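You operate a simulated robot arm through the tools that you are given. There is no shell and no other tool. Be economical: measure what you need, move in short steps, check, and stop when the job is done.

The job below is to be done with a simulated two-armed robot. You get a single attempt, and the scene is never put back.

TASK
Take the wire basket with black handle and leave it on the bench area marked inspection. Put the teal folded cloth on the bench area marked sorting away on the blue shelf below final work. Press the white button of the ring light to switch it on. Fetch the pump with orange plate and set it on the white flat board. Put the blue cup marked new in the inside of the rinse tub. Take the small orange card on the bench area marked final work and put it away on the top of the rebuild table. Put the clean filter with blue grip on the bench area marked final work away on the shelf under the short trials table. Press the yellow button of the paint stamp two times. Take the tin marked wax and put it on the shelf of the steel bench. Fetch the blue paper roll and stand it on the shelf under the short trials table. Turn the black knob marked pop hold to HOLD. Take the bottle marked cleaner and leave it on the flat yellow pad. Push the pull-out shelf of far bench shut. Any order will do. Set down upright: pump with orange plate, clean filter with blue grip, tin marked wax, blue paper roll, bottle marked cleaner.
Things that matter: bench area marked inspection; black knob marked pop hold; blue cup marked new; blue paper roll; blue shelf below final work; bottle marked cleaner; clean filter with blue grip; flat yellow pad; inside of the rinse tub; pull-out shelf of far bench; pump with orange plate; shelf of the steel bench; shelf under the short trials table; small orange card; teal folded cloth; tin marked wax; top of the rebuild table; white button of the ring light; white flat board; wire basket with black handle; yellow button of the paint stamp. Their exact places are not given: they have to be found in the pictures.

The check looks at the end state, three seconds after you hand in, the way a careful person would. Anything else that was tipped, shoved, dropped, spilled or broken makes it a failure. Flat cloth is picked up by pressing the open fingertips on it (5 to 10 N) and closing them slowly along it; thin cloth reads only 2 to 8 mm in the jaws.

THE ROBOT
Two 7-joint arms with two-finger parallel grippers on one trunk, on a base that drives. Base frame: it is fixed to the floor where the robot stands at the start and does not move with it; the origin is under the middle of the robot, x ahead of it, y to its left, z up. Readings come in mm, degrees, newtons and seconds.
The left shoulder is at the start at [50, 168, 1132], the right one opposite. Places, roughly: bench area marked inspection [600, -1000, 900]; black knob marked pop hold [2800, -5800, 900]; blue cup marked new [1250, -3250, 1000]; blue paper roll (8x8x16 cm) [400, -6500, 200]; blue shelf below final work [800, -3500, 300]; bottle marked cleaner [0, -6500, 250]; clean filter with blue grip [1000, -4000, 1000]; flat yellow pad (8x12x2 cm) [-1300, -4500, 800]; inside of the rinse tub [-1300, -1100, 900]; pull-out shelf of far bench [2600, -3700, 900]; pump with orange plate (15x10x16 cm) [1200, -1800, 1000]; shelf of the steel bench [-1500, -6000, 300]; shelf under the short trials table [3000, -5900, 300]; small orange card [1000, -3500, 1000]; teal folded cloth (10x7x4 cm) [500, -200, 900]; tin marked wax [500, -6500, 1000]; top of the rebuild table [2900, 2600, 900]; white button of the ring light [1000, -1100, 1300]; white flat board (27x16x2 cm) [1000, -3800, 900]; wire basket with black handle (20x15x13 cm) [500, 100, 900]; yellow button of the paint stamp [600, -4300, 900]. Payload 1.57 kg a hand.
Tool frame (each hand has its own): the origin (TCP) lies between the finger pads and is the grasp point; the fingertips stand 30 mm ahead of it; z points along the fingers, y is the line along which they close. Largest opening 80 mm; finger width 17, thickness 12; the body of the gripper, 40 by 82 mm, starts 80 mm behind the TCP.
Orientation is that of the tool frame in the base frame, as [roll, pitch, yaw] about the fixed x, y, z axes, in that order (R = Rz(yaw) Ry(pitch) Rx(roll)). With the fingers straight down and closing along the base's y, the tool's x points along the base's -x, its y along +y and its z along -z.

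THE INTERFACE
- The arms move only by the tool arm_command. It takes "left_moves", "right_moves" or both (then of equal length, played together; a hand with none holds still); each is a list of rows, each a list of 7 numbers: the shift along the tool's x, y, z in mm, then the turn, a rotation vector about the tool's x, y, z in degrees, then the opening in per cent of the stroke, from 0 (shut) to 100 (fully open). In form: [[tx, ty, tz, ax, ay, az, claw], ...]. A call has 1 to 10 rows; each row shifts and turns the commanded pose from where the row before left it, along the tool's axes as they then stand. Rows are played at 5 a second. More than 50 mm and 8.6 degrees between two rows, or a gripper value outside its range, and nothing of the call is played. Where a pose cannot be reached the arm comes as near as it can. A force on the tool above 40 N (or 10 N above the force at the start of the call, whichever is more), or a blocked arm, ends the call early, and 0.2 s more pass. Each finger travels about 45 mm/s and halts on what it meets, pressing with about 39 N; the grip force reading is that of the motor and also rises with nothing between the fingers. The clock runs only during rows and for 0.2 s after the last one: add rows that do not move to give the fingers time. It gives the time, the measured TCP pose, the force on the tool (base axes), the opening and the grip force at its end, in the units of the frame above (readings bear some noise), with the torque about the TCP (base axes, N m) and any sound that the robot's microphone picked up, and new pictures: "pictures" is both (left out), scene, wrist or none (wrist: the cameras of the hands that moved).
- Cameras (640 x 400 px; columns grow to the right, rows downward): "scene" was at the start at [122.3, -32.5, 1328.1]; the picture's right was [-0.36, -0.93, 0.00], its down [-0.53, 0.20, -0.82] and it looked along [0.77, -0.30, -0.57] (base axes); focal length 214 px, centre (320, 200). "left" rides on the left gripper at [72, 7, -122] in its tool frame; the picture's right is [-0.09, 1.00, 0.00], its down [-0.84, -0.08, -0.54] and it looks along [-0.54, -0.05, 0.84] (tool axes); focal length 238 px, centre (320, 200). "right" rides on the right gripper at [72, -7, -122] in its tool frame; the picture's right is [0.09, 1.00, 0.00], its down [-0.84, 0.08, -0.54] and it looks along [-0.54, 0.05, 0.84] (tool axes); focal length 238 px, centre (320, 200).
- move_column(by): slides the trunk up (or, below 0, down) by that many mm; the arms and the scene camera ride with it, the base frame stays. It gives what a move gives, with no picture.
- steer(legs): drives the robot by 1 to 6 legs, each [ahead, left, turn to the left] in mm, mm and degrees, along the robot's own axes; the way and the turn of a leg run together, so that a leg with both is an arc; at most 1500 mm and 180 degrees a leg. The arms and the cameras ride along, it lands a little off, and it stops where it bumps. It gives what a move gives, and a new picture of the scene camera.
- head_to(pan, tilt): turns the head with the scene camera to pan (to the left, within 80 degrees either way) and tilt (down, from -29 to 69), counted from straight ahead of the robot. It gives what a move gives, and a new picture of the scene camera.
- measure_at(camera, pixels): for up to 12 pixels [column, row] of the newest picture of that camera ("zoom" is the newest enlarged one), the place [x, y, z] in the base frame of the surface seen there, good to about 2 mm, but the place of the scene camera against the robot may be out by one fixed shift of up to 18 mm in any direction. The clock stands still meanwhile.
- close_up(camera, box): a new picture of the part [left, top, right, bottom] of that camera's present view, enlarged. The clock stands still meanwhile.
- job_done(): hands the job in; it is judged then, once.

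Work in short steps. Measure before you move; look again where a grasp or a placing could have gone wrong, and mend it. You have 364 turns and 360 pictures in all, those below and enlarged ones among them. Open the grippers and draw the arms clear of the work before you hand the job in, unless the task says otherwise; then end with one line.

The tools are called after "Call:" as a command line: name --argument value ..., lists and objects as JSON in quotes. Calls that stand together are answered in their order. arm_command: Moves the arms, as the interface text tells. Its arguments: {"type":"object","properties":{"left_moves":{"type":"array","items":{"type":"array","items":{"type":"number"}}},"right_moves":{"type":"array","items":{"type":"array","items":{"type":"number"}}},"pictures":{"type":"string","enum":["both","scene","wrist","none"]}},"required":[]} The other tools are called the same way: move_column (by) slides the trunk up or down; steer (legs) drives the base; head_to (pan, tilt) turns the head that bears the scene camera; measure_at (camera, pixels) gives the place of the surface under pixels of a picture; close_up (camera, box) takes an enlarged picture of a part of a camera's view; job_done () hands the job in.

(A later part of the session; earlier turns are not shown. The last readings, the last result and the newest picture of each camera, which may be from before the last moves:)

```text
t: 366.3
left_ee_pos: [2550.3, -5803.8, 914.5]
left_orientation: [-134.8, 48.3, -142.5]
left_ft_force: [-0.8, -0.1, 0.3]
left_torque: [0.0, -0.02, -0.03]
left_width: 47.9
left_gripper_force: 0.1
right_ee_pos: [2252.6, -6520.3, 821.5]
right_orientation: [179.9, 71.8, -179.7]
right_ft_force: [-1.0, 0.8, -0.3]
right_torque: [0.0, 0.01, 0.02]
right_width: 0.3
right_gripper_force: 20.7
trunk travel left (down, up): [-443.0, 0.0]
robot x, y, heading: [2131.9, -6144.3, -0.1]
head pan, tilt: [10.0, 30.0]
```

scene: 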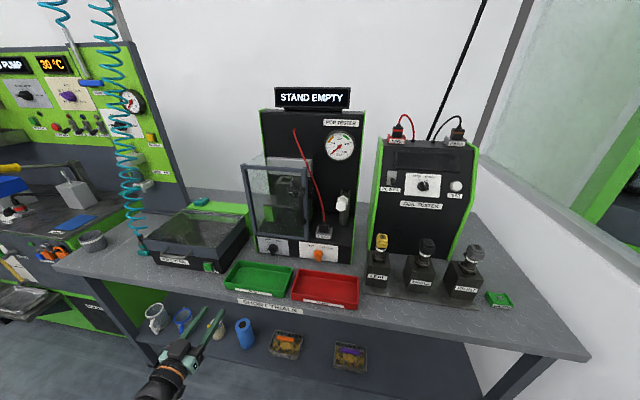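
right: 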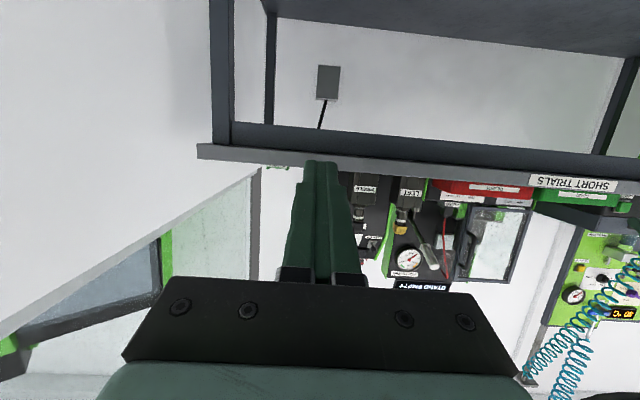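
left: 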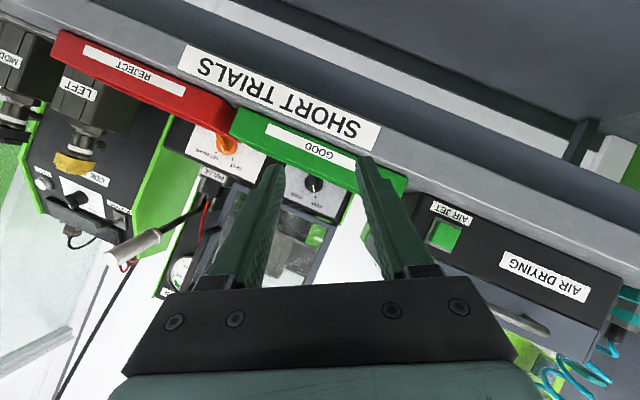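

Hand direction is right. Drive ahead 215 mm and right 22 mm toward the knob.

Call:
steer --legs '[[215, -22, 0]]'

Call:
arm_command --left_moves '[[0, 0, 0, 0, 0, 0, 60]]' --pictures "wrist"

Call:
close_up --camera "left" --box '[250, 120, 390, 220]'

```text
t: 367.5
left_ee_pos: [2649.8, -5812.2, 915.0]
left_orientation: [-135.2, 48.1, -142.6]
left_ft_force: [-15.5, -0.1, 11.2]
left_torque: [0.36, 0.03, 0.31]
left_width: 44.3
left_gripper_force: 0.0
right_ee_pos: [2359.2, -6530.7, 819.9]
right_orientation: [179.5, 72.1, -179.7]
right_ft_force: [-0.1, 0.1, 0.1]
right_torque: [0.03, -0.04, 0.01]
right_width: 0.0
right_gripper_force: 20.8
trunk travel left (down, up): [-443.0, 0.0]
robot x, y, heading: [2236.2, -6153.8, 0.4]
head pan, tilt: [10.0, 30.0]
stopped in leg 1: the force on the tool passed its limit (the readings are from after the stop); the commanded pose is now the measured one
```

scene: 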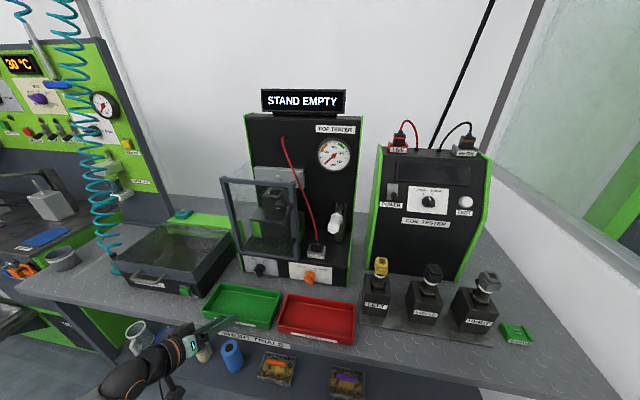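

```text
t: 367.9
left_ee_pos: [2650.6, -5811.4, 915.2]
left_orientation: [-135.4, 48.2, -142.5]
left_ft_force: [-20.8, 1.4, 12.7]
left_torque: [0.24, 0.0, 0.38]
left_width: 44.2
left_gripper_force: 0.0
right_ee_pos: [2358.2, -6531.2, 820.2]
right_orientation: [179.7, 72.2, -179.7]
right_ft_force: [-1.1, -0.2, 0.4]
right_torque: [0.03, -0.01, 0.01]
right_width: 0.0
right_gripper_force: 21.0
trunk travel left (down, up): [-443.0, 0.0]
robot x, y, heading: [2239.0, -6154.6, 0.3]
head pan, tilt: [10.0, 30.0]
```

left: 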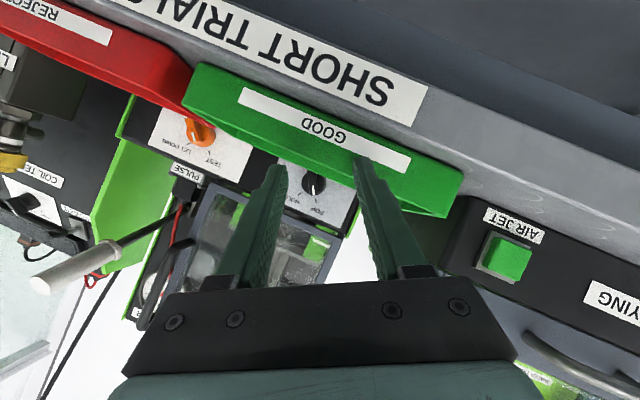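

```text
4.00 times, centred on (320, 170) of left
```

zoom: 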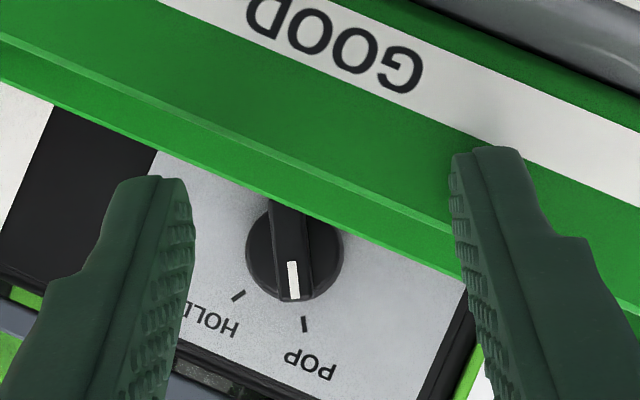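

The lower fingertip touched the tray's front rim. Back off, raise 45 mm, and check the tray.

Call:
steer --legs '[[-40, 0, 0]]'

Call:
arm_command --left_moves '[[-33.6, -21.2, -21.1, 0, 0, 0, 60], [-7.5, -4.7, -4.7, 0, 0, 0, 60]]' --pictures "wrist"

Call:
head_to --pan 20 --tilt 40

Call:
close_up --camera "scene" --box '[250, 120, 450, 260]'

```text
t: 368.8
left_ee_pos: [2610.6, -5812.1, 914.6]
left_orientation: [-135.4, 48.0, -142.6]
left_ft_force: [-0.2, -0.6, 0.3]
left_torque: [-0.02, -0.01, -0.02]
left_width: 48.1
left_gripper_force: 0.1
right_ee_pos: [2319.5, -6531.5, 820.9]
right_orientation: [179.8, 72.0, -179.6]
right_ft_force: [-0.6, -0.3, 0.1]
right_torque: [0.0, 0.02, 0.0]
right_width: 0.0
right_gripper_force: 21.3
trunk travel left (down, up): [-443.0, 0.0]
robot x, y, heading: [2199.5, -6156.5, 0.5]
head pan, tilt: [10.0, 30.0]
```

scene: 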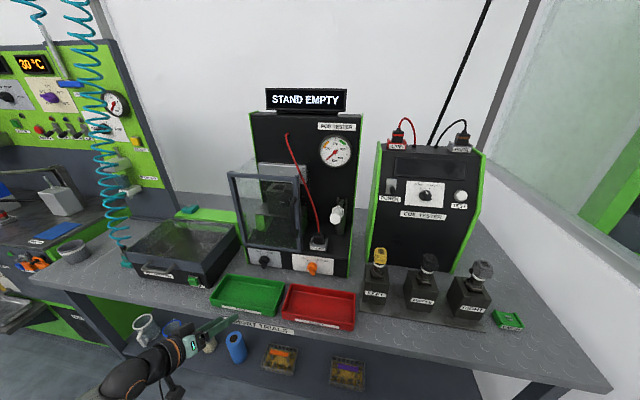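

```text
t: 369.4
left_ee_pos: [2612.4, -5812.3, 968.3]
left_orientation: [-135.5, 47.9, -142.7]
left_ft_force: [-0.3, 0.6, -0.2]
left_torque: [-0.01, 0.01, -0.01]
left_width: 48.0
left_gripper_force: 0.1
right_ee_pos: [2321.1, -6531.4, 820.4]
right_orientation: [179.8, 71.9, -179.5]
right_ft_force: [-0.6, 1.0, -0.6]
right_torque: [0.02, 0.03, -0.01]
right_width: 0.0
right_gripper_force: 21.5
trunk travel left (down, up): [-443.0, 0.0]
robot x, y, heading: [2201.9, -6153.8, 0.4]
head pan, tilt: [10.0, 30.0]
```

left: 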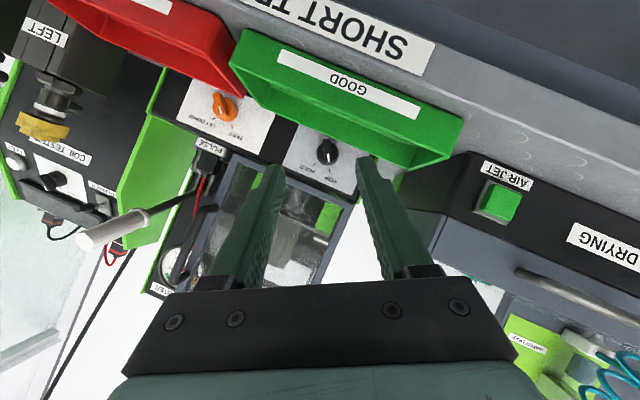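

```text
t: 370.1
left_ee_pos: [2613.7, -5811.5, 968.8]
left_orientation: [-135.5, 47.9, -142.6]
left_ft_force: [-0.2, 0.2, 0.8]
left_torque: [-0.01, -0.02, -0.03]
left_width: 48.0
left_gripper_force: 0.0
right_ee_pos: [2321.1, -6531.3, 821.1]
right_orientation: [179.8, 71.8, -179.6]
right_ft_force: [-0.6, 0.0, -0.4]
right_torque: [-0.04, 0.03, 0.02]
right_width: 0.0
right_gripper_force: 21.3
trunk travel left (down, up): [-443.0, 0.0]
robot x, y, heading: [2201.4, -6155.5, 0.1]
head pan, tilt: [20.0, 40.0]
```

scene: 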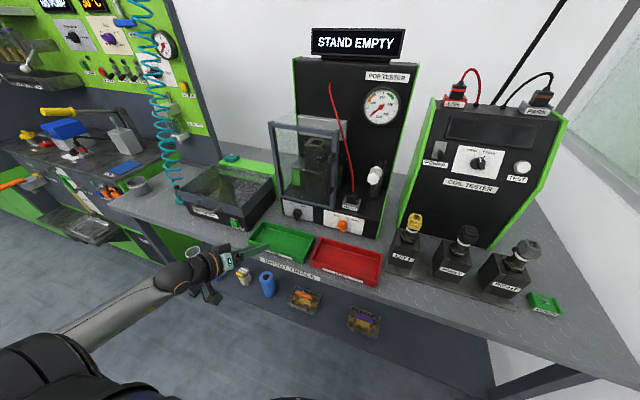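

```text
2.86 times, centred on (350, 190) of scene
```

zoom: 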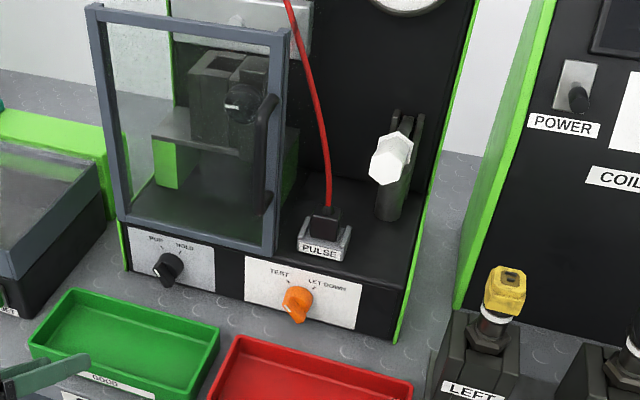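

Call:
measure_at --camera "zoom" --pixels '[[130, 388], [165, 398], [218, 328], [70, 292], [240, 340], [168, 268], [160, 278], [175, 258]]'

Call:
measure_at --camera "left" --pixels '[[330, 150], [326, 155], [322, 95], [240, 60], [440, 155], [400, 140], [460, 125], [232, 42]]'

```text
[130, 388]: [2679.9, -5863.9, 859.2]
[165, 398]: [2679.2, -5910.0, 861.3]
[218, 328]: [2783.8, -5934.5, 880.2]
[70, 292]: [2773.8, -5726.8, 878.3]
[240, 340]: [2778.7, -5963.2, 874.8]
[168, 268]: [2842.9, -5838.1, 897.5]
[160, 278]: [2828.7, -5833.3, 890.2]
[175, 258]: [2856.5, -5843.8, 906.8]
```

```text
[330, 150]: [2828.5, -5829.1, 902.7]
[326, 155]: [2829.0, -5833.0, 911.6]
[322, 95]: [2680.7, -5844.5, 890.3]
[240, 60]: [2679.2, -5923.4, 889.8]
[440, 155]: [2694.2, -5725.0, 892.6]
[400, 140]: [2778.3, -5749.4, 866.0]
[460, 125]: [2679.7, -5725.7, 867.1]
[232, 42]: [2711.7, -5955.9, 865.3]
```

Tray hasn't moved (front still x≈2680). Now go over it at z 968: ahead 150, right 14.

Call:
steer --legs '[[150, -13, 0]]'

Call:
arm_command --left_moves '[[0, 0, 0, 0, 0, 0, 60]]' --pictures "wrist"

Call:
close_up --camera "left" --box '[240, 60, 420, 200]'

```text
t: 371.5
left_ee_pos: [2762.4, -5823.8, 967.7]
left_orientation: [-135.5, 47.9, -142.7]
left_ft_force: [-0.6, -0.5, -0.2]
left_torque: [-0.03, -0.02, 0.0]
left_width: 48.1
left_gripper_force: 0.1
right_ee_pos: [2469.8, -6543.4, 820.9]
right_orientation: [179.9, 71.9, -179.5]
right_ft_force: [0.1, -0.2, 0.2]
right_torque: [-0.04, 0.0, -0.01]
right_width: 0.1
right_gripper_force: 21.8
trunk travel left (down, up): [-443.0, 0.0]
robot x, y, heading: [2351.3, -6169.1, 0.3]
head pan, tilt: [20.0, 40.0]
```

scene: 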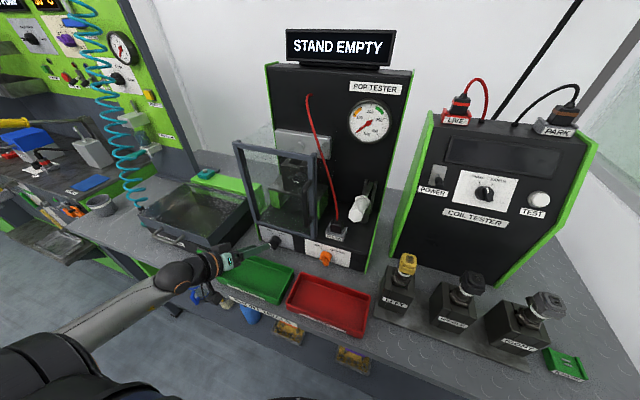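

```text
t: 371.9
left_ee_pos: [2761.3, -5823.4, 968.4]
left_orientation: [-135.5, 47.9, -142.7]
left_ft_force: [1.0, -0.2, 0.7]
left_torque: [0.0, 0.05, -0.01]
left_width: 48.0
left_gripper_force: 0.0
right_ee_pos: [2470.9, -6543.4, 821.1]
right_orientation: [179.7, 71.9, -179.5]
right_ft_force: [0.3, -0.1, -0.1]
right_torque: [0.0, 0.03, -0.01]
right_width: 0.0
right_gripper_force: 21.4
trunk travel left (down, up): [-443.0, 0.0]
robot x, y, heading: [2345.6, -6168.6, 0.3]
head pan, tilt: [20.0, 40.0]
```

left: 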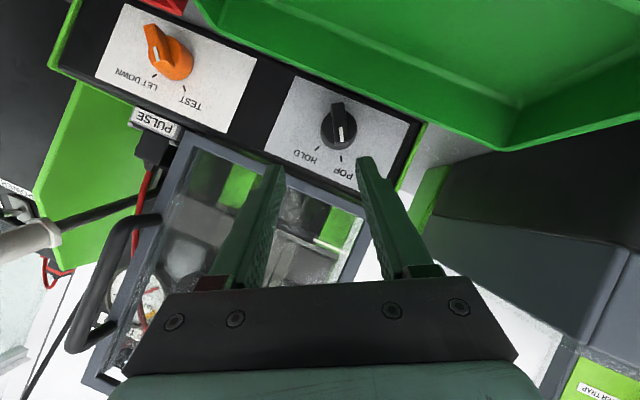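

```text
2.86 times, centred on (330, 130) of left
```

zoom: 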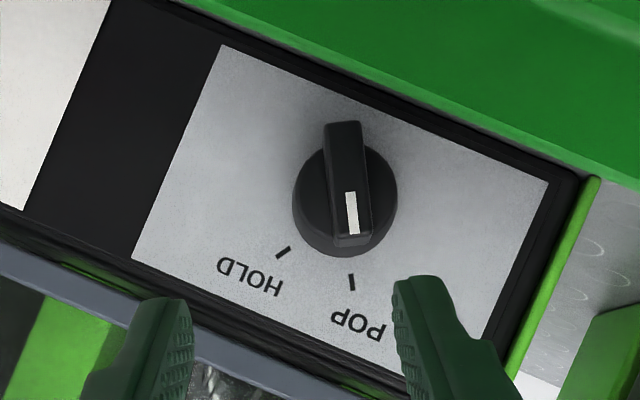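

The bar is aligned perpendicular to the closing direction — ideal. Measure the bar centre.

Call:
measure_at --camera "zoom" --pixels '[[347, 180], [345, 140], [351, 225], [310, 200], [385, 195], [330, 180], [365, 180], [345, 125]]'

```text
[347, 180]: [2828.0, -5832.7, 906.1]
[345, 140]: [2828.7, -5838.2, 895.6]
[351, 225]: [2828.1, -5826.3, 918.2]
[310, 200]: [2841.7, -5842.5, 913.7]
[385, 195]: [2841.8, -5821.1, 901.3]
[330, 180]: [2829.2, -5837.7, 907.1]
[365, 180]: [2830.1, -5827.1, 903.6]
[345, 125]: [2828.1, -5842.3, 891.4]
```

Bar centre (2828,−5833,906), pointing 30° left. Move the fingers around it.

Call:
arm_command --left_moves '[[5.7, 10.1, 30, 0, 0, 0, 60], [5.7, 10.1, 30, 0, 0, 0, 60], [0, 0, 9, 0, 0, 0, 60], [0, 0, 0, 0, 0, 0, 60]]' --pictures "wrist"

```text
t: 372.9
left_ee_pos: [2813.0, -5826.6, 917.9]
left_orientation: [-135.5, 47.8, -142.5]
left_ft_force: [-0.5, 0.1, -0.5]
left_torque: [-0.01, 0.01, 0.01]
left_width: 48.1
left_gripper_force: 0.1
right_ee_pos: [2470.1, -6543.6, 820.3]
right_orientation: [179.8, 71.9, -179.5]
right_ft_force: [0.4, -0.3, -0.1]
right_torque: [-0.01, 0.05, 0.03]
right_width: 0.0
right_gripper_force: 20.9
trunk travel left (down, up): [-443.0, 0.0]
robot x, y, heading: [2348.5, -6167.9, 0.4]
head pan, tilt: [20.0, 40.0]
```

left: 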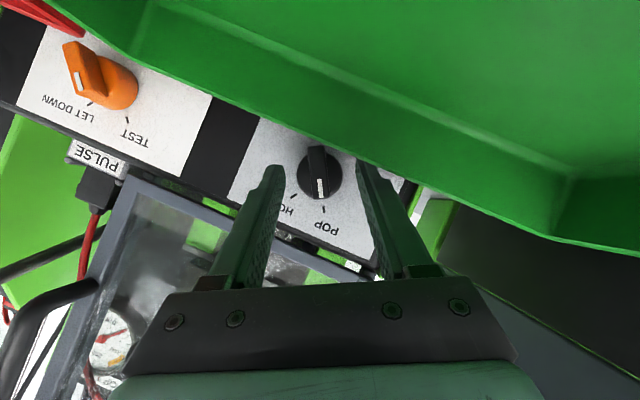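

Close on the bar.

Call:
arm_command --left_moves '[[0, 0, 0, 0, 0, 0, 40], [0, 0, 0, 0, 0, 0, 25], [0, 0, 0, 0, 0, 0, 10], [0, 0, 0, 0, 0, 0, 5], [0, 0, 0, 0, 0, 0, 5]]' --pictures "wrist"

```text
t: 374.1
left_ee_pos: [2813.0, -5831.5, 919.5]
left_orientation: [-135.1, 48.2, -142.5]
left_ft_force: [-1.7, -18.0, 5.6]
left_torque: [-0.3, -0.45, -0.85]
left_width: 21.5
left_gripper_force: 29.3
right_ee_pos: [2469.5, -6543.9, 820.0]
right_orientation: [179.4, 72.0, -180.0]
right_ft_force: [-0.3, 0.2, -0.1]
right_torque: [0.0, -0.01, 0.0]
right_width: 0.3
right_gripper_force: 21.2
trunk travel left (down, up): [-443.0, 0.0]
robot x, y, heading: [2348.4, -6171.4, 0.5]
head pan, tilt: [20.0, 40.0]
```

left: 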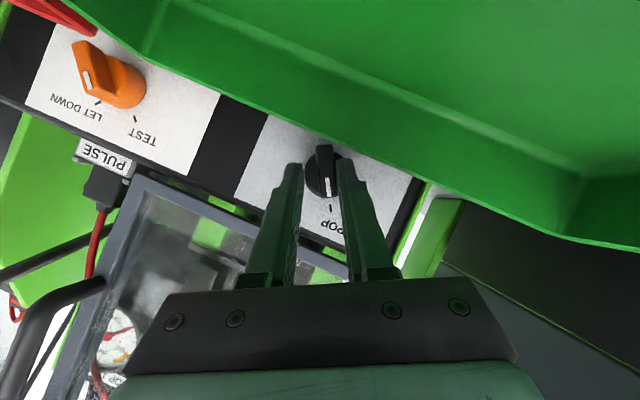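

One finger touched first (side force 18 N). Shift the hand 6 mm along −tool y to centre and let the grip close.

Call:
arm_command --left_moves '[[0, -3, 0, 0, 0, 0, 5], [0, -3, 0, 0, 0, 0, 0], [0, 0, 0, 0, 0, 0, 0], [0, 0, 0, 0, 0, 0, 0]]' --pictures "wrist"

```text
t: 375.1
left_ee_pos: [2812.0, -5827.6, 917.2]
left_orientation: [-136.0, 47.8, -142.9]
left_ft_force: [-12.8, 17.1, -2.9]
left_torque: [0.22, 0.3, -0.1]
left_width: 12.0
left_gripper_force: 29.1
right_ee_pos: [2469.4, -6541.9, 821.0]
right_orientation: [-179.8, 72.0, -179.0]
right_ft_force: [-1.2, 1.2, 0.3]
right_torque: [-0.02, -0.03, 0.01]
right_width: 0.2
right_gripper_force: 21.4
trunk travel left (down, up): [-443.0, 0.0]
robot x, y, heading: [2348.9, -6171.5, 0.4]
head pan, tilt: [20.0, 40.0]
```

left: 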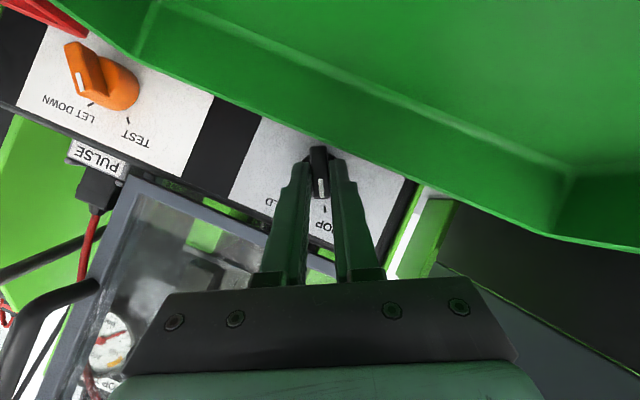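

Gripping the bar (12 mm). Relieve the offset and turn clockwise 30° about the knob axis.

Call:
arm_command --left_moves '[[0, 5, 0, 0, 0, 0, 0], [0, -1.4, 0, -3.17, 0, 5.09, 0], [0, -1.4, 0, -3.17, 0, 5.09, 0], [0, -1.4, 0, -3.17, 0, 5.09, 0], [0, -1.4, 0, -3.17, 0, 5.09, 0], [0, -1.4, 0, -3.17, 0, 5.09, 0]]' --pictures "wrist"

```text
t: 376.5
left_ee_pos: [2812.3, -5835.1, 920.0]
left_orientation: [177.7, 57.3, 178.0]
left_ft_force: [-3.7, -19.6, -5.7]
left_torque: [-0.25, 0.51, -0.18]
left_width: 11.8
left_gripper_force: 29.3
left hand out of reach, approached as far as the arm can: row 6
right_ee_pos: [2469.6, -6544.4, 820.3]
right_orientation: [179.5, 71.9, -179.9]
right_ft_force: [1.1, -0.9, -1.0]
right_torque: [-0.02, -0.02, 0.04]
right_width: 0.1
right_gripper_force: 21.2
trunk travel left (down, up): [-443.0, 0.0]
robot x, y, heading: [2351.4, -6165.5, 0.4]
head pan, tilt: [20.0, 40.0]
```

left: 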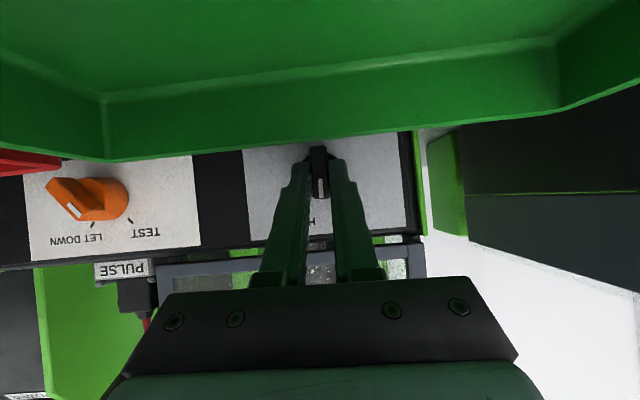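

Turned to vertical. The arm is at its lateral limit with side load; shift the base 8 mm right, then turn the remaining 30°.

Call:
steer --legs '[[0, -9, 0]]'

Call:
arm_command --left_moves '[[0, -1.4, 0, -3.17, 0, 5.09, 0], [0, -1.4, 0, -3.17, 0, 5.09, 0], [0, -1.4, 0, -3.17, 0, 5.09, 0]]' --pictures "wrist"

```text
t: 377.2
left_ee_pos: [2813.0, -5833.7, 918.9]
left_orientation: [176.7, 57.3, 177.7]
left_ft_force: [6.7, 1.3, -2.6]
left_torque: [0.02, 0.35, -0.24]
left_width: 12.1
left_gripper_force: 29.2
right_ee_pos: [2470.5, -6551.8, 819.8]
right_orientation: [179.9, 71.9, -179.6]
right_ft_force: [0.4, 0.2, -0.6]
right_torque: [0.0, -0.04, 0.02]
right_width: 0.1
right_gripper_force: 21.5
trunk travel left (down, up): [-443.0, 0.0]
robot x, y, heading: [2346.2, -6173.7, 0.6]
head pan, tilt: [20.0, 40.0]
```

scene: 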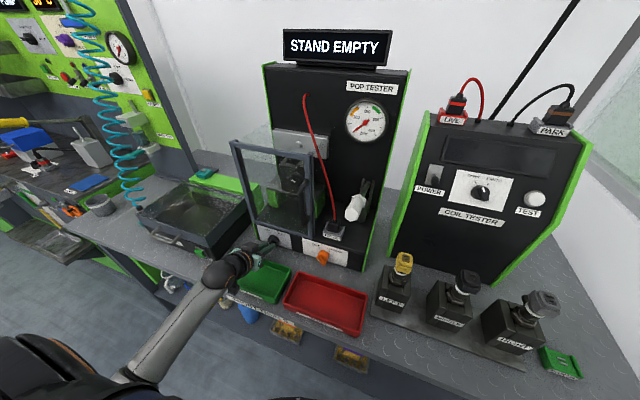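

```text
t: 378.0
left_ee_pos: [2812.6, -5835.1, 919.8]
left_orientation: [176.8, 57.3, 177.8]
left_ft_force: [4.0, -0.7, -2.4]
left_torque: [0.01, 0.23, -0.26]
left_width: 11.9
left_gripper_force: 28.9
left hand out of reach, approached as far as the arm can: row 1, 2, 3
right_ee_pos: [2470.5, -6552.2, 820.5]
right_orientation: [179.8, 71.8, -179.5]
right_ft_force: [-0.2, -0.8, -0.5]
right_torque: [0.04, -0.01, 0.03]
right_width: 0.0
right_gripper_force: 21.3
trunk travel left (down, up): [-443.0, 0.0]
robot x, y, heading: [2350.4, -6178.2, 0.5]
head pan, tilt: [20.0, 40.0]
```

left: 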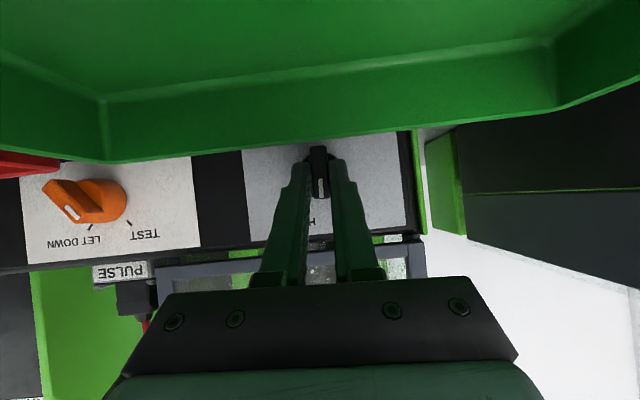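

The wrist can't swing further that way; try rolling about the tool's own axis instead (wrist stays put).

Call:
arm_command --left_moves '[[0, 0, 0, 0, 0, 6, 0], [0, 0, 0, 0, 0, 6, 0], [0, 0, 0, 0, 0, 6, 0]]' --pictures "wrist"

```text
t: 378.8
left_ee_pos: [2810.8, -5835.7, 918.8]
left_orientation: [168.8, 56.3, 167.1]
left_ft_force: [7.4, -5.8, -3.5]
left_torque: [-0.06, 0.15, 0.35]
left_width: 12.4
left_gripper_force: 29.2
left hand out of reach, approached as far as the arm can: row 1, 2, 3
right_ee_pos: [2471.3, -6552.0, 820.0]
right_orientation: [179.8, 71.9, -179.6]
right_ft_force: [0.1, -0.7, 0.0]
right_torque: [0.0, 0.04, 0.01]
right_width: 0.0
right_gripper_force: 21.5
trunk travel left (down, up): [-443.0, 0.0]
robot x, y, heading: [2350.2, -6175.5, 0.2]
head pan, tilt: [20.0, 40.0]
```

left: 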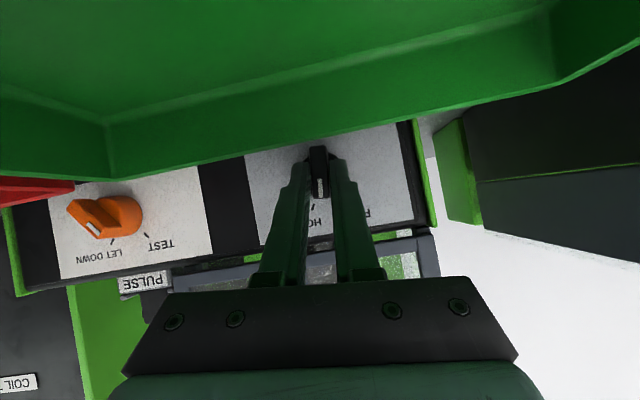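

It turned further (~10°). Continue.

Call:
arm_command --left_moves '[[0, 0, 0, 0, 0, 7, 0], [0, 0, 0, 0, 0, 7, 0], [0, 0, 0, 0, 0, 7, 0], [0, 0, 0, 0, 0, 0, 0]]' --pictures "wrist"

Call:
close_up --camera "left" --box '[230, 110, 430, 250]'

```text
t: 379.8
left_ee_pos: [2812.9, -5832.9, 919.4]
left_orientation: [168.8, 56.4, 167.2]
left_ft_force: [5.9, -6.9, -5.1]
left_torque: [-0.1, -0.18, 0.17]
left_width: 12.4
left_gripper_force: 29.4
left hand out of reach, approached as far as the arm can: row 1, 2, 3
right_ee_pos: [2470.5, -6550.6, 819.3]
right_orientation: [179.7, 71.8, -179.5]
right_ft_force: [-0.6, 0.0, -0.6]
right_torque: [-0.02, 0.0, 0.0]
right_width: 0.0
right_gripper_force: 21.0
trunk travel left (down, up): [-443.0, 0.0]
robot x, y, heading: [2351.8, -6176.4, 0.2]
head pan, tilt: [20.0, 40.0]
```

left: 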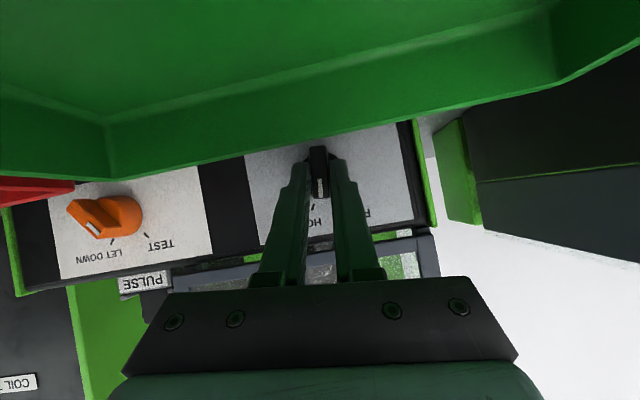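

```text
2.86 times, centred on (330, 180) of left
```

zoom: 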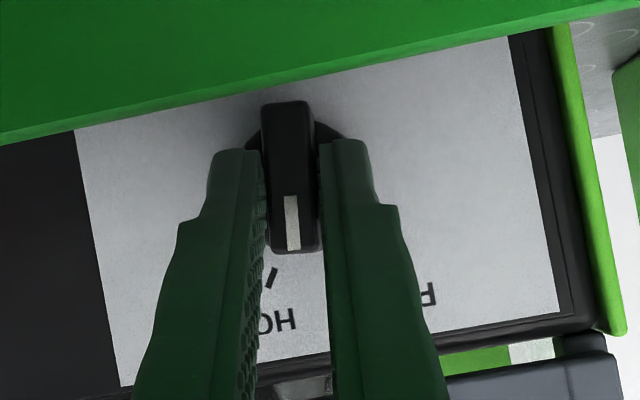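

The knob is at about +13°, needing ~17° more, but the wrist is at its limit. Release slightly, raise the fingers 11 mm so the left finger bears on the bar's upper half, and then push right with the base.

Call:
arm_command --left_moves '[[0, 0, 0, 0, 0, 0, 25], [0, 0, 0, 0, 0, 0, 30], [-9.2, 1.2, -6, 0, 0, 0, 30], [0, 0, 0, 0, 0, 0, 30]]' --pictures "wrist"

Call:
close_up --camera "left" --box '[230, 110, 430, 250]'

```text
t: 380.8
left_ee_pos: [2812.1, -5834.5, 929.9]
left_orientation: [168.7, 56.3, 167.2]
left_ft_force: [0.7, 0.1, -0.5]
left_torque: [0.03, 0.0, 0.01]
left_width: 24.1
left_gripper_force: 0.0
right_ee_pos: [2471.0, -6550.8, 821.6]
right_orientation: [179.7, 71.9, -179.6]
right_ft_force: [-0.8, -0.2, -0.3]
right_torque: [-0.02, 0.0, 0.0]
right_width: 0.0
right_gripper_force: 21.0
trunk travel left (down, up): [-443.0, 0.0]
robot x, y, heading: [2345.6, -6173.2, 0.5]
head pan, tilt: [20.0, 40.0]
```

left: 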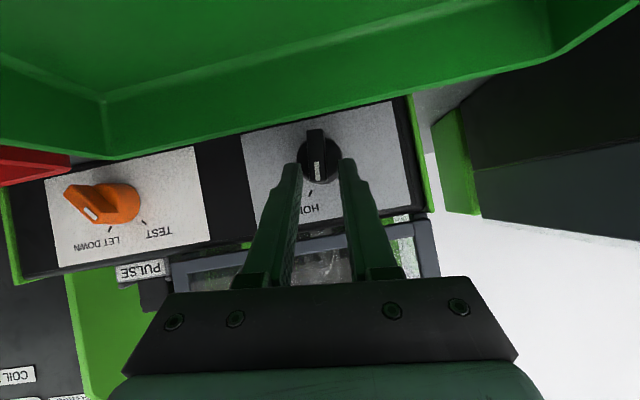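

```text
2.86 times, centred on (330, 180) of left
```

zoom: 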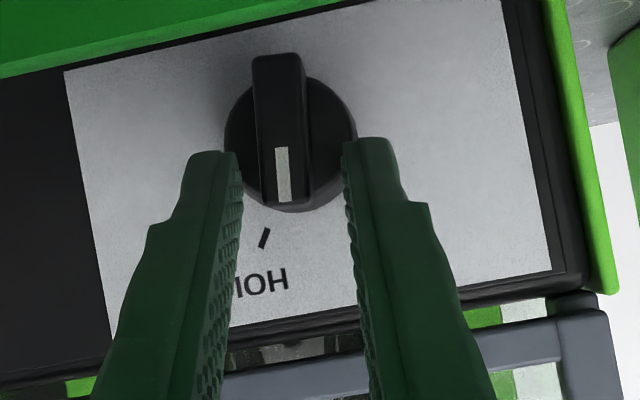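

HOLD needs ~16° more. Push to the right with the arm/base: try 8 mm by arm first.

Call:
arm_command --left_moves '[[0, -4, 0, 0, 0, 0, 30], [0, -4, 0, 0, 0, 0, 30], [0, 0, 0, 0, 0, 0, 30]]' --pictures "none"

Call:
steer --legs '[[0, -8, 0]]'

Call:
close_up --camera "left" --box '[230, 110, 430, 250]'

```text
t: 381.6
left_ee_pos: [2810.3, -5842.3, 930.8]
left_orientation: [169.3, 56.4, 167.3]
left_ft_force: [-0.5, 0.5, 0.5]
left_torque: [0.01, -0.03, 0.02]
left_width: 24.9
left_gripper_force: 0.2
right_ee_pos: [2471.6, -6551.5, 821.4]
right_orientation: [179.8, 71.9, -179.5]
right_ft_force: [1.3, 0.1, 0.2]
right_torque: [-0.02, 0.02, 0.01]
right_width: 0.2
right_gripper_force: 21.2
trunk travel left (down, up): [-443.0, 0.0]
robot x, y, heading: [2345.9, -6176.2, 0.7]
head pan, tilt: [20.0, 40.0]
```

```text
t: 382.4
left_ee_pos: [2812.7, -5847.7, 932.4]
left_orientation: [169.1, 56.5, 167.0]
left_ft_force: [-3.0, 10.5, 6.1]
left_torque: [0.35, -0.11, 0.3]
left_width: 33.8
left_gripper_force: 5.8
right_ee_pos: [2470.0, -6559.5, 821.8]
right_orientation: [179.9, 71.9, -179.4]
right_ft_force: [-0.2, -0.7, 0.3]
right_torque: [0.02, 0.01, 0.03]
right_width: 0.0
right_gripper_force: 21.0
trunk travel left (down, up): [-443.0, 0.0]
robot x, y, heading: [2348.6, -6184.4, 0.4]
head pan, tilt: [20.0, 40.0]
```

scene: 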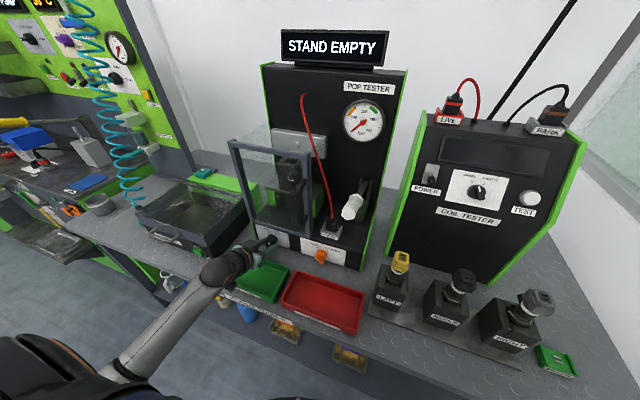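

```text
2.86 times, centred on (330, 180) of left
```

zoom: 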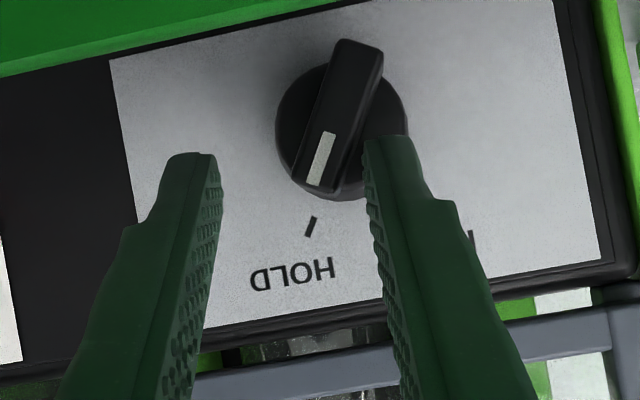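

The pointer now aligns with the HOLD tick. Move the finger off to the left, raise, and back away.

Call:
arm_command --left_moves '[[0, 8, 0, 0, 0, 0, 40], [-9, 2, -35, 0, 0, 0, 40], [-35, 4, -22, 0, 0, 0, 40]]' --pictures "none"

Call:
steer --legs '[[-250, 0, 0]]'

Call:
close_up --camera "scene" --box '[240, 140, 380, 250]'

```text
t: 383.2
left_ee_pos: [2787.0, -5839.0, 1001.7]
left_orientation: [169.2, 56.3, 167.3]
left_ft_force: [-0.5, -0.4, -0.6]
left_torque: [0.04, 0.02, -0.01]
left_width: 31.9
left_gripper_force: 0.0
right_ee_pos: [2472.3, -6558.9, 820.7]
right_orientation: [179.8, 71.9, -179.5]
right_ft_force: [0.3, 0.2, -0.1]
right_torque: [0.03, 0.0, 0.0]
right_width: 0.0
right_gripper_force: 21.7
trunk travel left (down, up): [-443.0, 0.0]
robot x, y, heading: [2349.9, -6181.8, 0.1]
head pan, tilt: [20.0, 40.0]
```

```text
t: 385.0
left_ee_pos: [2536.4, -5840.1, 1000.7]
left_orientation: [168.9, 56.5, 167.5]
left_ft_force: [-0.3, 0.2, 0.3]
left_torque: [-0.01, -0.02, 0.0]
left_width: 31.9
left_gripper_force: 0.0
right_ee_pos: [2223.2, -6561.0, 820.8]
right_orientation: [179.7, 72.0, -179.2]
right_ft_force: [0.2, -0.4, 0.2]
right_torque: [-0.01, 0.01, 0.0]
right_width: 0.0
right_gripper_force: 21.7
trunk travel left (down, up): [-443.0, 0.0]
robot x, y, heading: [2097.9, -6189.6, 0.8]
head pan, tilt: [20.0, 40.0]
```

scene: 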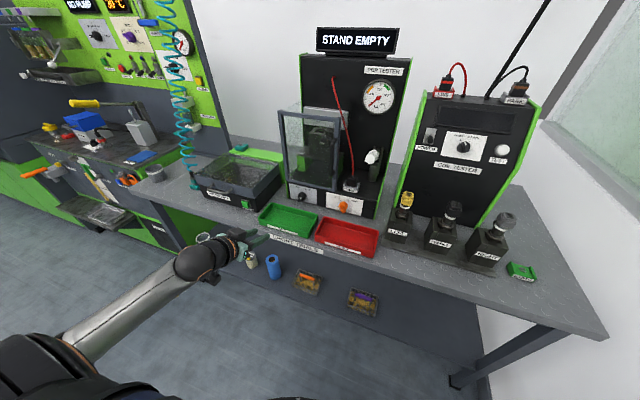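

```text
3.64 times, centred on (310, 195) of scene
```

zoom: 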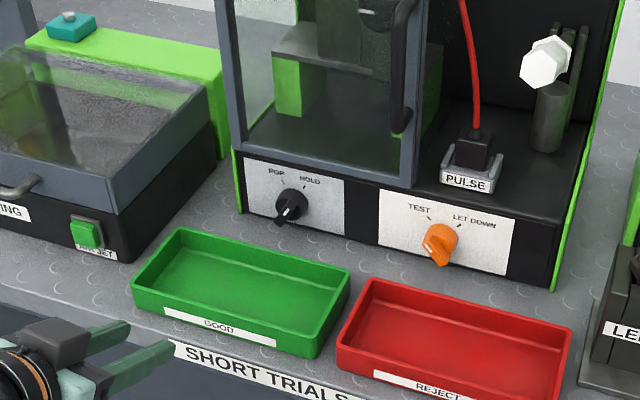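

Call:
close_up --camera "scene" --box '[285, 180, 325, 210]'

Call:
head_to --pan 75 --tilt 20

```text
13.33 times, centred on (305, 195) of scene
```

zoom: 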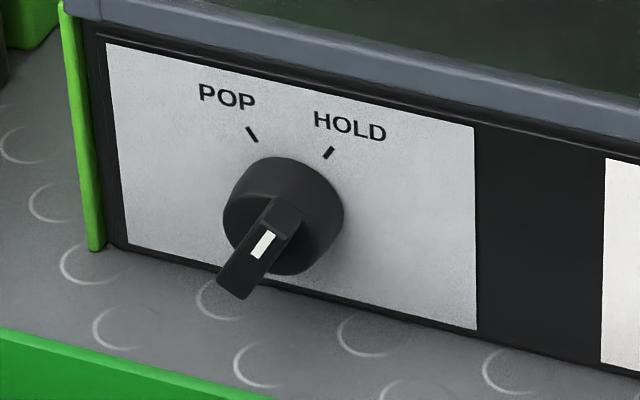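

```text
t: 386.2
left_ee_pos: [2536.3, -5840.4, 1000.8]
left_orientation: [169.0, 56.4, 167.4]
left_ft_force: [0.0, 0.0, -0.2]
left_torque: [-0.01, 0.02, 0.03]
left_width: 31.8
left_gripper_force: 0.0
right_ee_pos: [2224.5, -6561.2, 821.5]
right_orientation: [179.8, 71.9, -179.2]
right_ft_force: [0.1, 0.0, -0.2]
right_torque: [0.02, -0.05, 0.01]
right_width: 0.0
right_gripper_force: 21.5
trunk travel left (down, up): [-443.0, 0.0]
robot x, y, heading: [2098.9, -6187.4, 0.6]
head pan, tilt: [75.0, 20.0]
```

scene: 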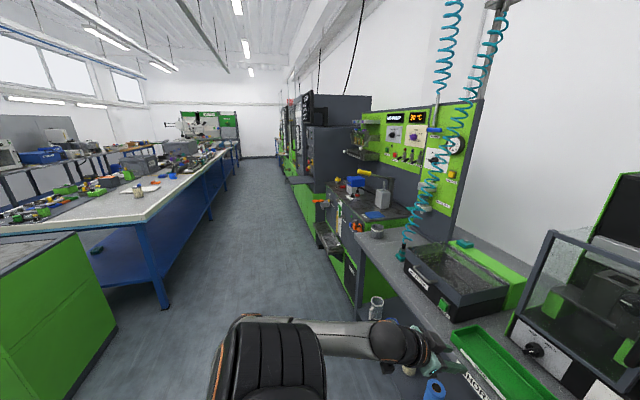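

Knob is at HOLD. Measure the far bench edge and the pull-out shelf across the aisle.

Call:
measure_at --camera "scene" --pixels '[[140, 220], [150, 212], [215, 160], [300, 180], [293, 182], [310, 182], [305, 165], [165, 305], [140, 190], [245, 150], [320, 235]]'

Call:
close_up --camera "scene" --box '[220, 90, 400, 260]'

```text
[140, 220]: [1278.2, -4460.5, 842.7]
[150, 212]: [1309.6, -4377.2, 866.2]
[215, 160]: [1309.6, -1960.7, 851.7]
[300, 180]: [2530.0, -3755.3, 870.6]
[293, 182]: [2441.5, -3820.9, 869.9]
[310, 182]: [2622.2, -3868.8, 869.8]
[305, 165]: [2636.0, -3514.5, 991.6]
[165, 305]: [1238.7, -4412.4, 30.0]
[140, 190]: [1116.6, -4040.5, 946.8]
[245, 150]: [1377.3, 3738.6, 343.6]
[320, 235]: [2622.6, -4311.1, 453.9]
```

```text
2.35 times, centred on (310, 175) of scene
```

zoom: 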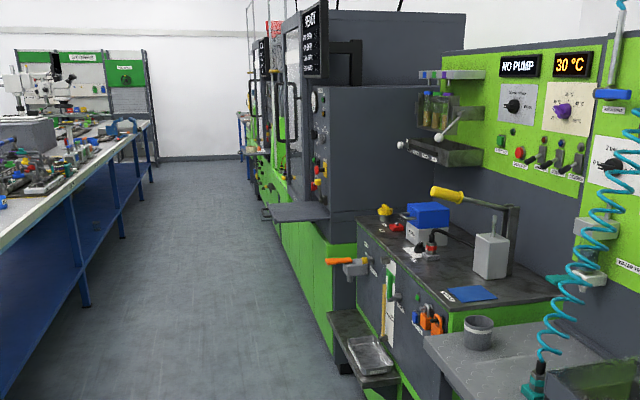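

The pull-out shelf protrudes to x≈2441 at y≈−3820…, z≈884. Travel there along the aisle.

Call:
steer --legs '[[-250, 0, -0.6], [0, 1050, 0], [0, 1050, 0]]'

Call:
head_to --pan 25 --tilt 30

```text
t: 388.1
left_ee_pos: [2304.0, -5845.4, 999.1]
left_orientation: [169.1, 56.4, 166.9]
left_ft_force: [0.6, 0.2, -0.2]
left_torque: [-0.02, -0.01, -0.02]
left_width: 32.1
left_gripper_force: 0.0
right_ee_pos: [1984.8, -6563.2, 820.4]
right_orientation: [179.6, 71.9, -180.0]
right_ft_force: [-0.3, 0.8, -0.2]
right_torque: [-0.01, -0.03, -0.01]
right_width: 0.0
right_gripper_force: 21.5
trunk travel left (down, up): [-443.0, 0.0]
robot x, y, heading: [1863.0, -6185.6, 0.1]
head pan, tilt: [75.0, 20.0]
stopped in leg 1: the robot was blocked; the commanded pose is now the measured one
```

scene: 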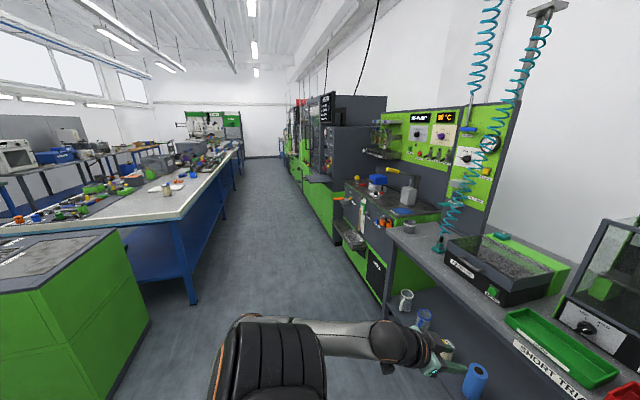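

```text
t: 389.3
left_ee_pos: [2302.0, -5845.9, 1000.4]
left_orientation: [169.0, 56.4, 166.9]
left_ft_force: [-0.4, -0.4, -0.8]
left_torque: [0.02, -0.04, 0.03]
left_width: 32.1
left_gripper_force: 0.1
right_ee_pos: [1984.1, -6561.1, 821.1]
right_orientation: [179.6, 71.8, -179.9]
right_ft_force: [-1.0, 1.0, -0.4]
right_torque: [-0.03, 0.05, -0.03]
right_width: 0.0
right_gripper_force: 21.0
trunk travel left (down, up): [-443.0, 0.0]
robot x, y, heading: [1863.9, -6185.7, 0.3]
head pan, tilt: [25.0, 30.0]
```

scene: 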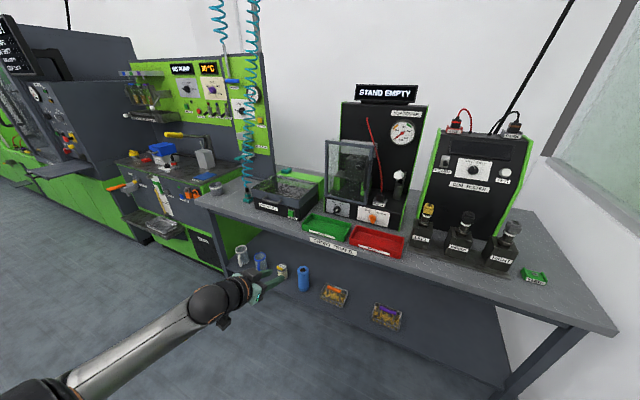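

Touched the test tank's corner lightly; now strafe left.

Call:
steer --legs '[[30, 60, 0], [0, 1000, 0], [-50, 1020, 0]]'

Call:
head_to --pan 10 --tilt 35

Call:
close_up --camera "scene" --box '[200, 100, 520, 320]'

```text
t: 400.0
left_ee_pos: [2267.5, -3747.9, 998.8]
left_orientation: [169.0, 56.5, 167.4]
left_ft_force: [-0.3, -0.7, -0.4]
left_torque: [-0.01, -0.02, 0.0]
left_width: 32.0
left_gripper_force: 0.1
right_ee_pos: [1953.9, -4470.0, 820.4]
right_orientation: [179.7, 71.9, -179.4]
right_ft_force: [1.1, -0.2, 0.6]
right_torque: [-0.03, 0.0, 0.03]
right_width: 0.2
right_gripper_force: 21.4
trunk travel left (down, up): [-443.0, 0.0]
robot x, y, heading: [1830.1, -4093.6, 0.8]
head pan, tilt: [25.0, 30.0]
```

scene: 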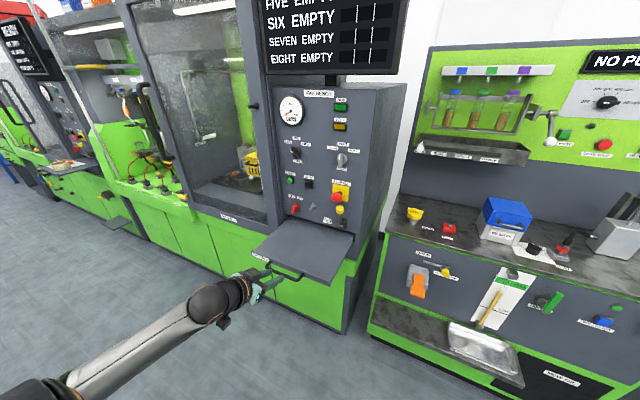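

```text
t: 400.7
left_ee_pos: [2265.5, -3750.2, 1000.4]
left_orientation: [168.8, 56.5, 167.3]
left_ft_force: [-0.4, -0.6, 0.1]
left_torque: [0.0, -0.02, 0.0]
left_width: 32.0
left_gripper_force: 0.1
right_ee_pos: [1954.1, -4470.8, 820.2]
right_orientation: [179.7, 71.9, -179.3]
right_ft_force: [-0.2, -0.4, 0.0]
right_torque: [-0.03, 0.01, -0.01]
right_width: 0.2
right_gripper_force: 21.5
trunk travel left (down, up): [-443.0, 0.0]
robot x, y, heading: [1828.8, -4095.9, 0.6]
head pan, tilt: [10.0, 35.0]
```

scene: 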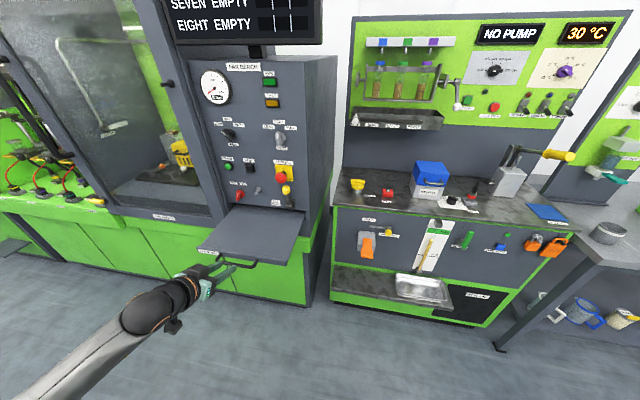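

```text
1.82 times, centred on (360, 210) of scene
```

zoom: 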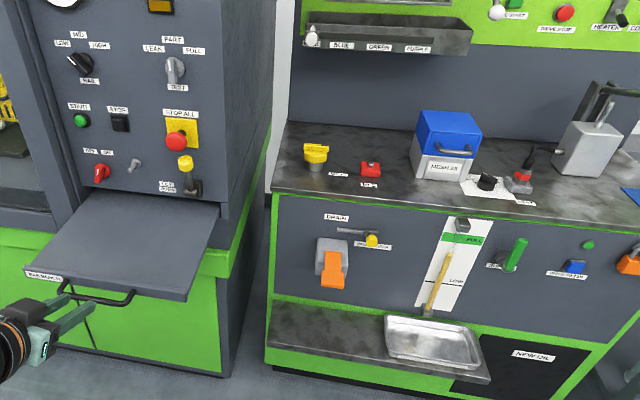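

Call:
measure_at --camera "scene" --pixels '[[198, 250], [245, 260], [288, 266], [260, 230], [232, 265], [240, 264], [305, 212], [220, 210], [290, 262], [215, 255]]'

Call:
close_up --camera "scene" --box '[180, 190, 320, 300]'

```text
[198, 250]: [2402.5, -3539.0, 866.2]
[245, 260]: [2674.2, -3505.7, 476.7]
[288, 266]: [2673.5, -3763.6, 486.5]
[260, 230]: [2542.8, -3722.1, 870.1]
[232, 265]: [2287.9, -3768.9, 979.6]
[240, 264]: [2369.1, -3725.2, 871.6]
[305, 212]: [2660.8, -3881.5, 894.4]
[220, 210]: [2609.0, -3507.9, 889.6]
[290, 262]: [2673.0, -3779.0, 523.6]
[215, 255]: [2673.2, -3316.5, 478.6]
```

```text
3.64 times, centred on (250, 245) of scene
```

zoom: 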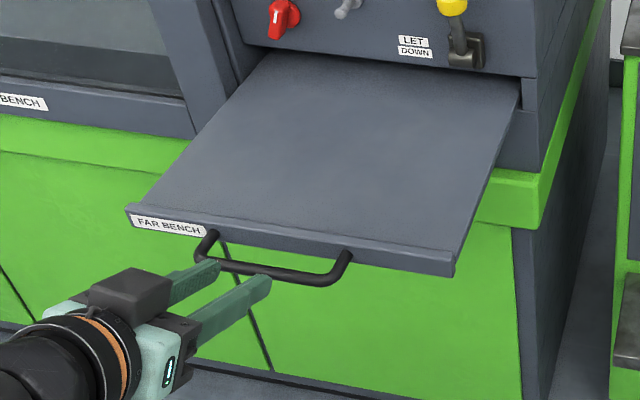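

Handle bar at x≈2369, z≈883, centre y≈−3705. Lower the closed left hand to that level, then push by driving ahead.

Call:
arm_command --left_moves '[[30, 10.6, 18.6, 0, 0, 0, 0], [30, 10.6, 18.6, 0, 0, 0, 0], [30, 10.6, 18.6, 0, 0, 0, 0], [0, 0, 0, 0, 0, 0, 0]]' --pictures "wrist"

```text
t: 401.7
left_ee_pos: [2268.6, -3707.0, 900.9]
left_orientation: [168.9, 56.4, 167.5]
left_ft_force: [0.0, 0.0, -0.4]
left_torque: [-0.01, 0.02, 0.04]
left_width: 0.1
left_gripper_force: 21.5
right_ee_pos: [1954.5, -4470.3, 819.9]
right_orientation: [179.6, 71.9, -179.3]
right_ft_force: [0.2, 0.2, -0.3]
right_torque: [-0.03, -0.02, 0.0]
right_width: 0.1
right_gripper_force: 21.2
trunk travel left (down, up): [-443.0, 0.0]
robot x, y, heading: [1827.6, -4094.5, 0.6]
head pan, tilt: [10.0, 35.0]
```

left: 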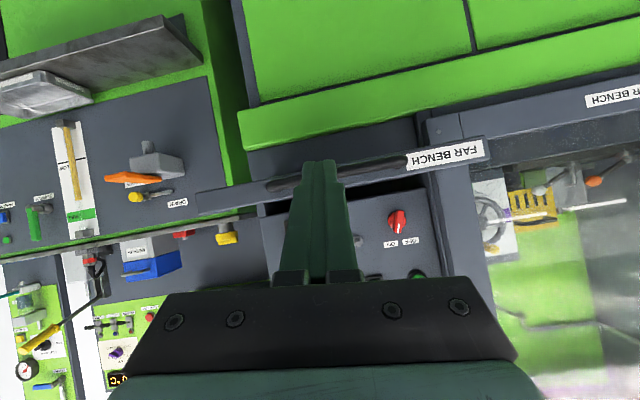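

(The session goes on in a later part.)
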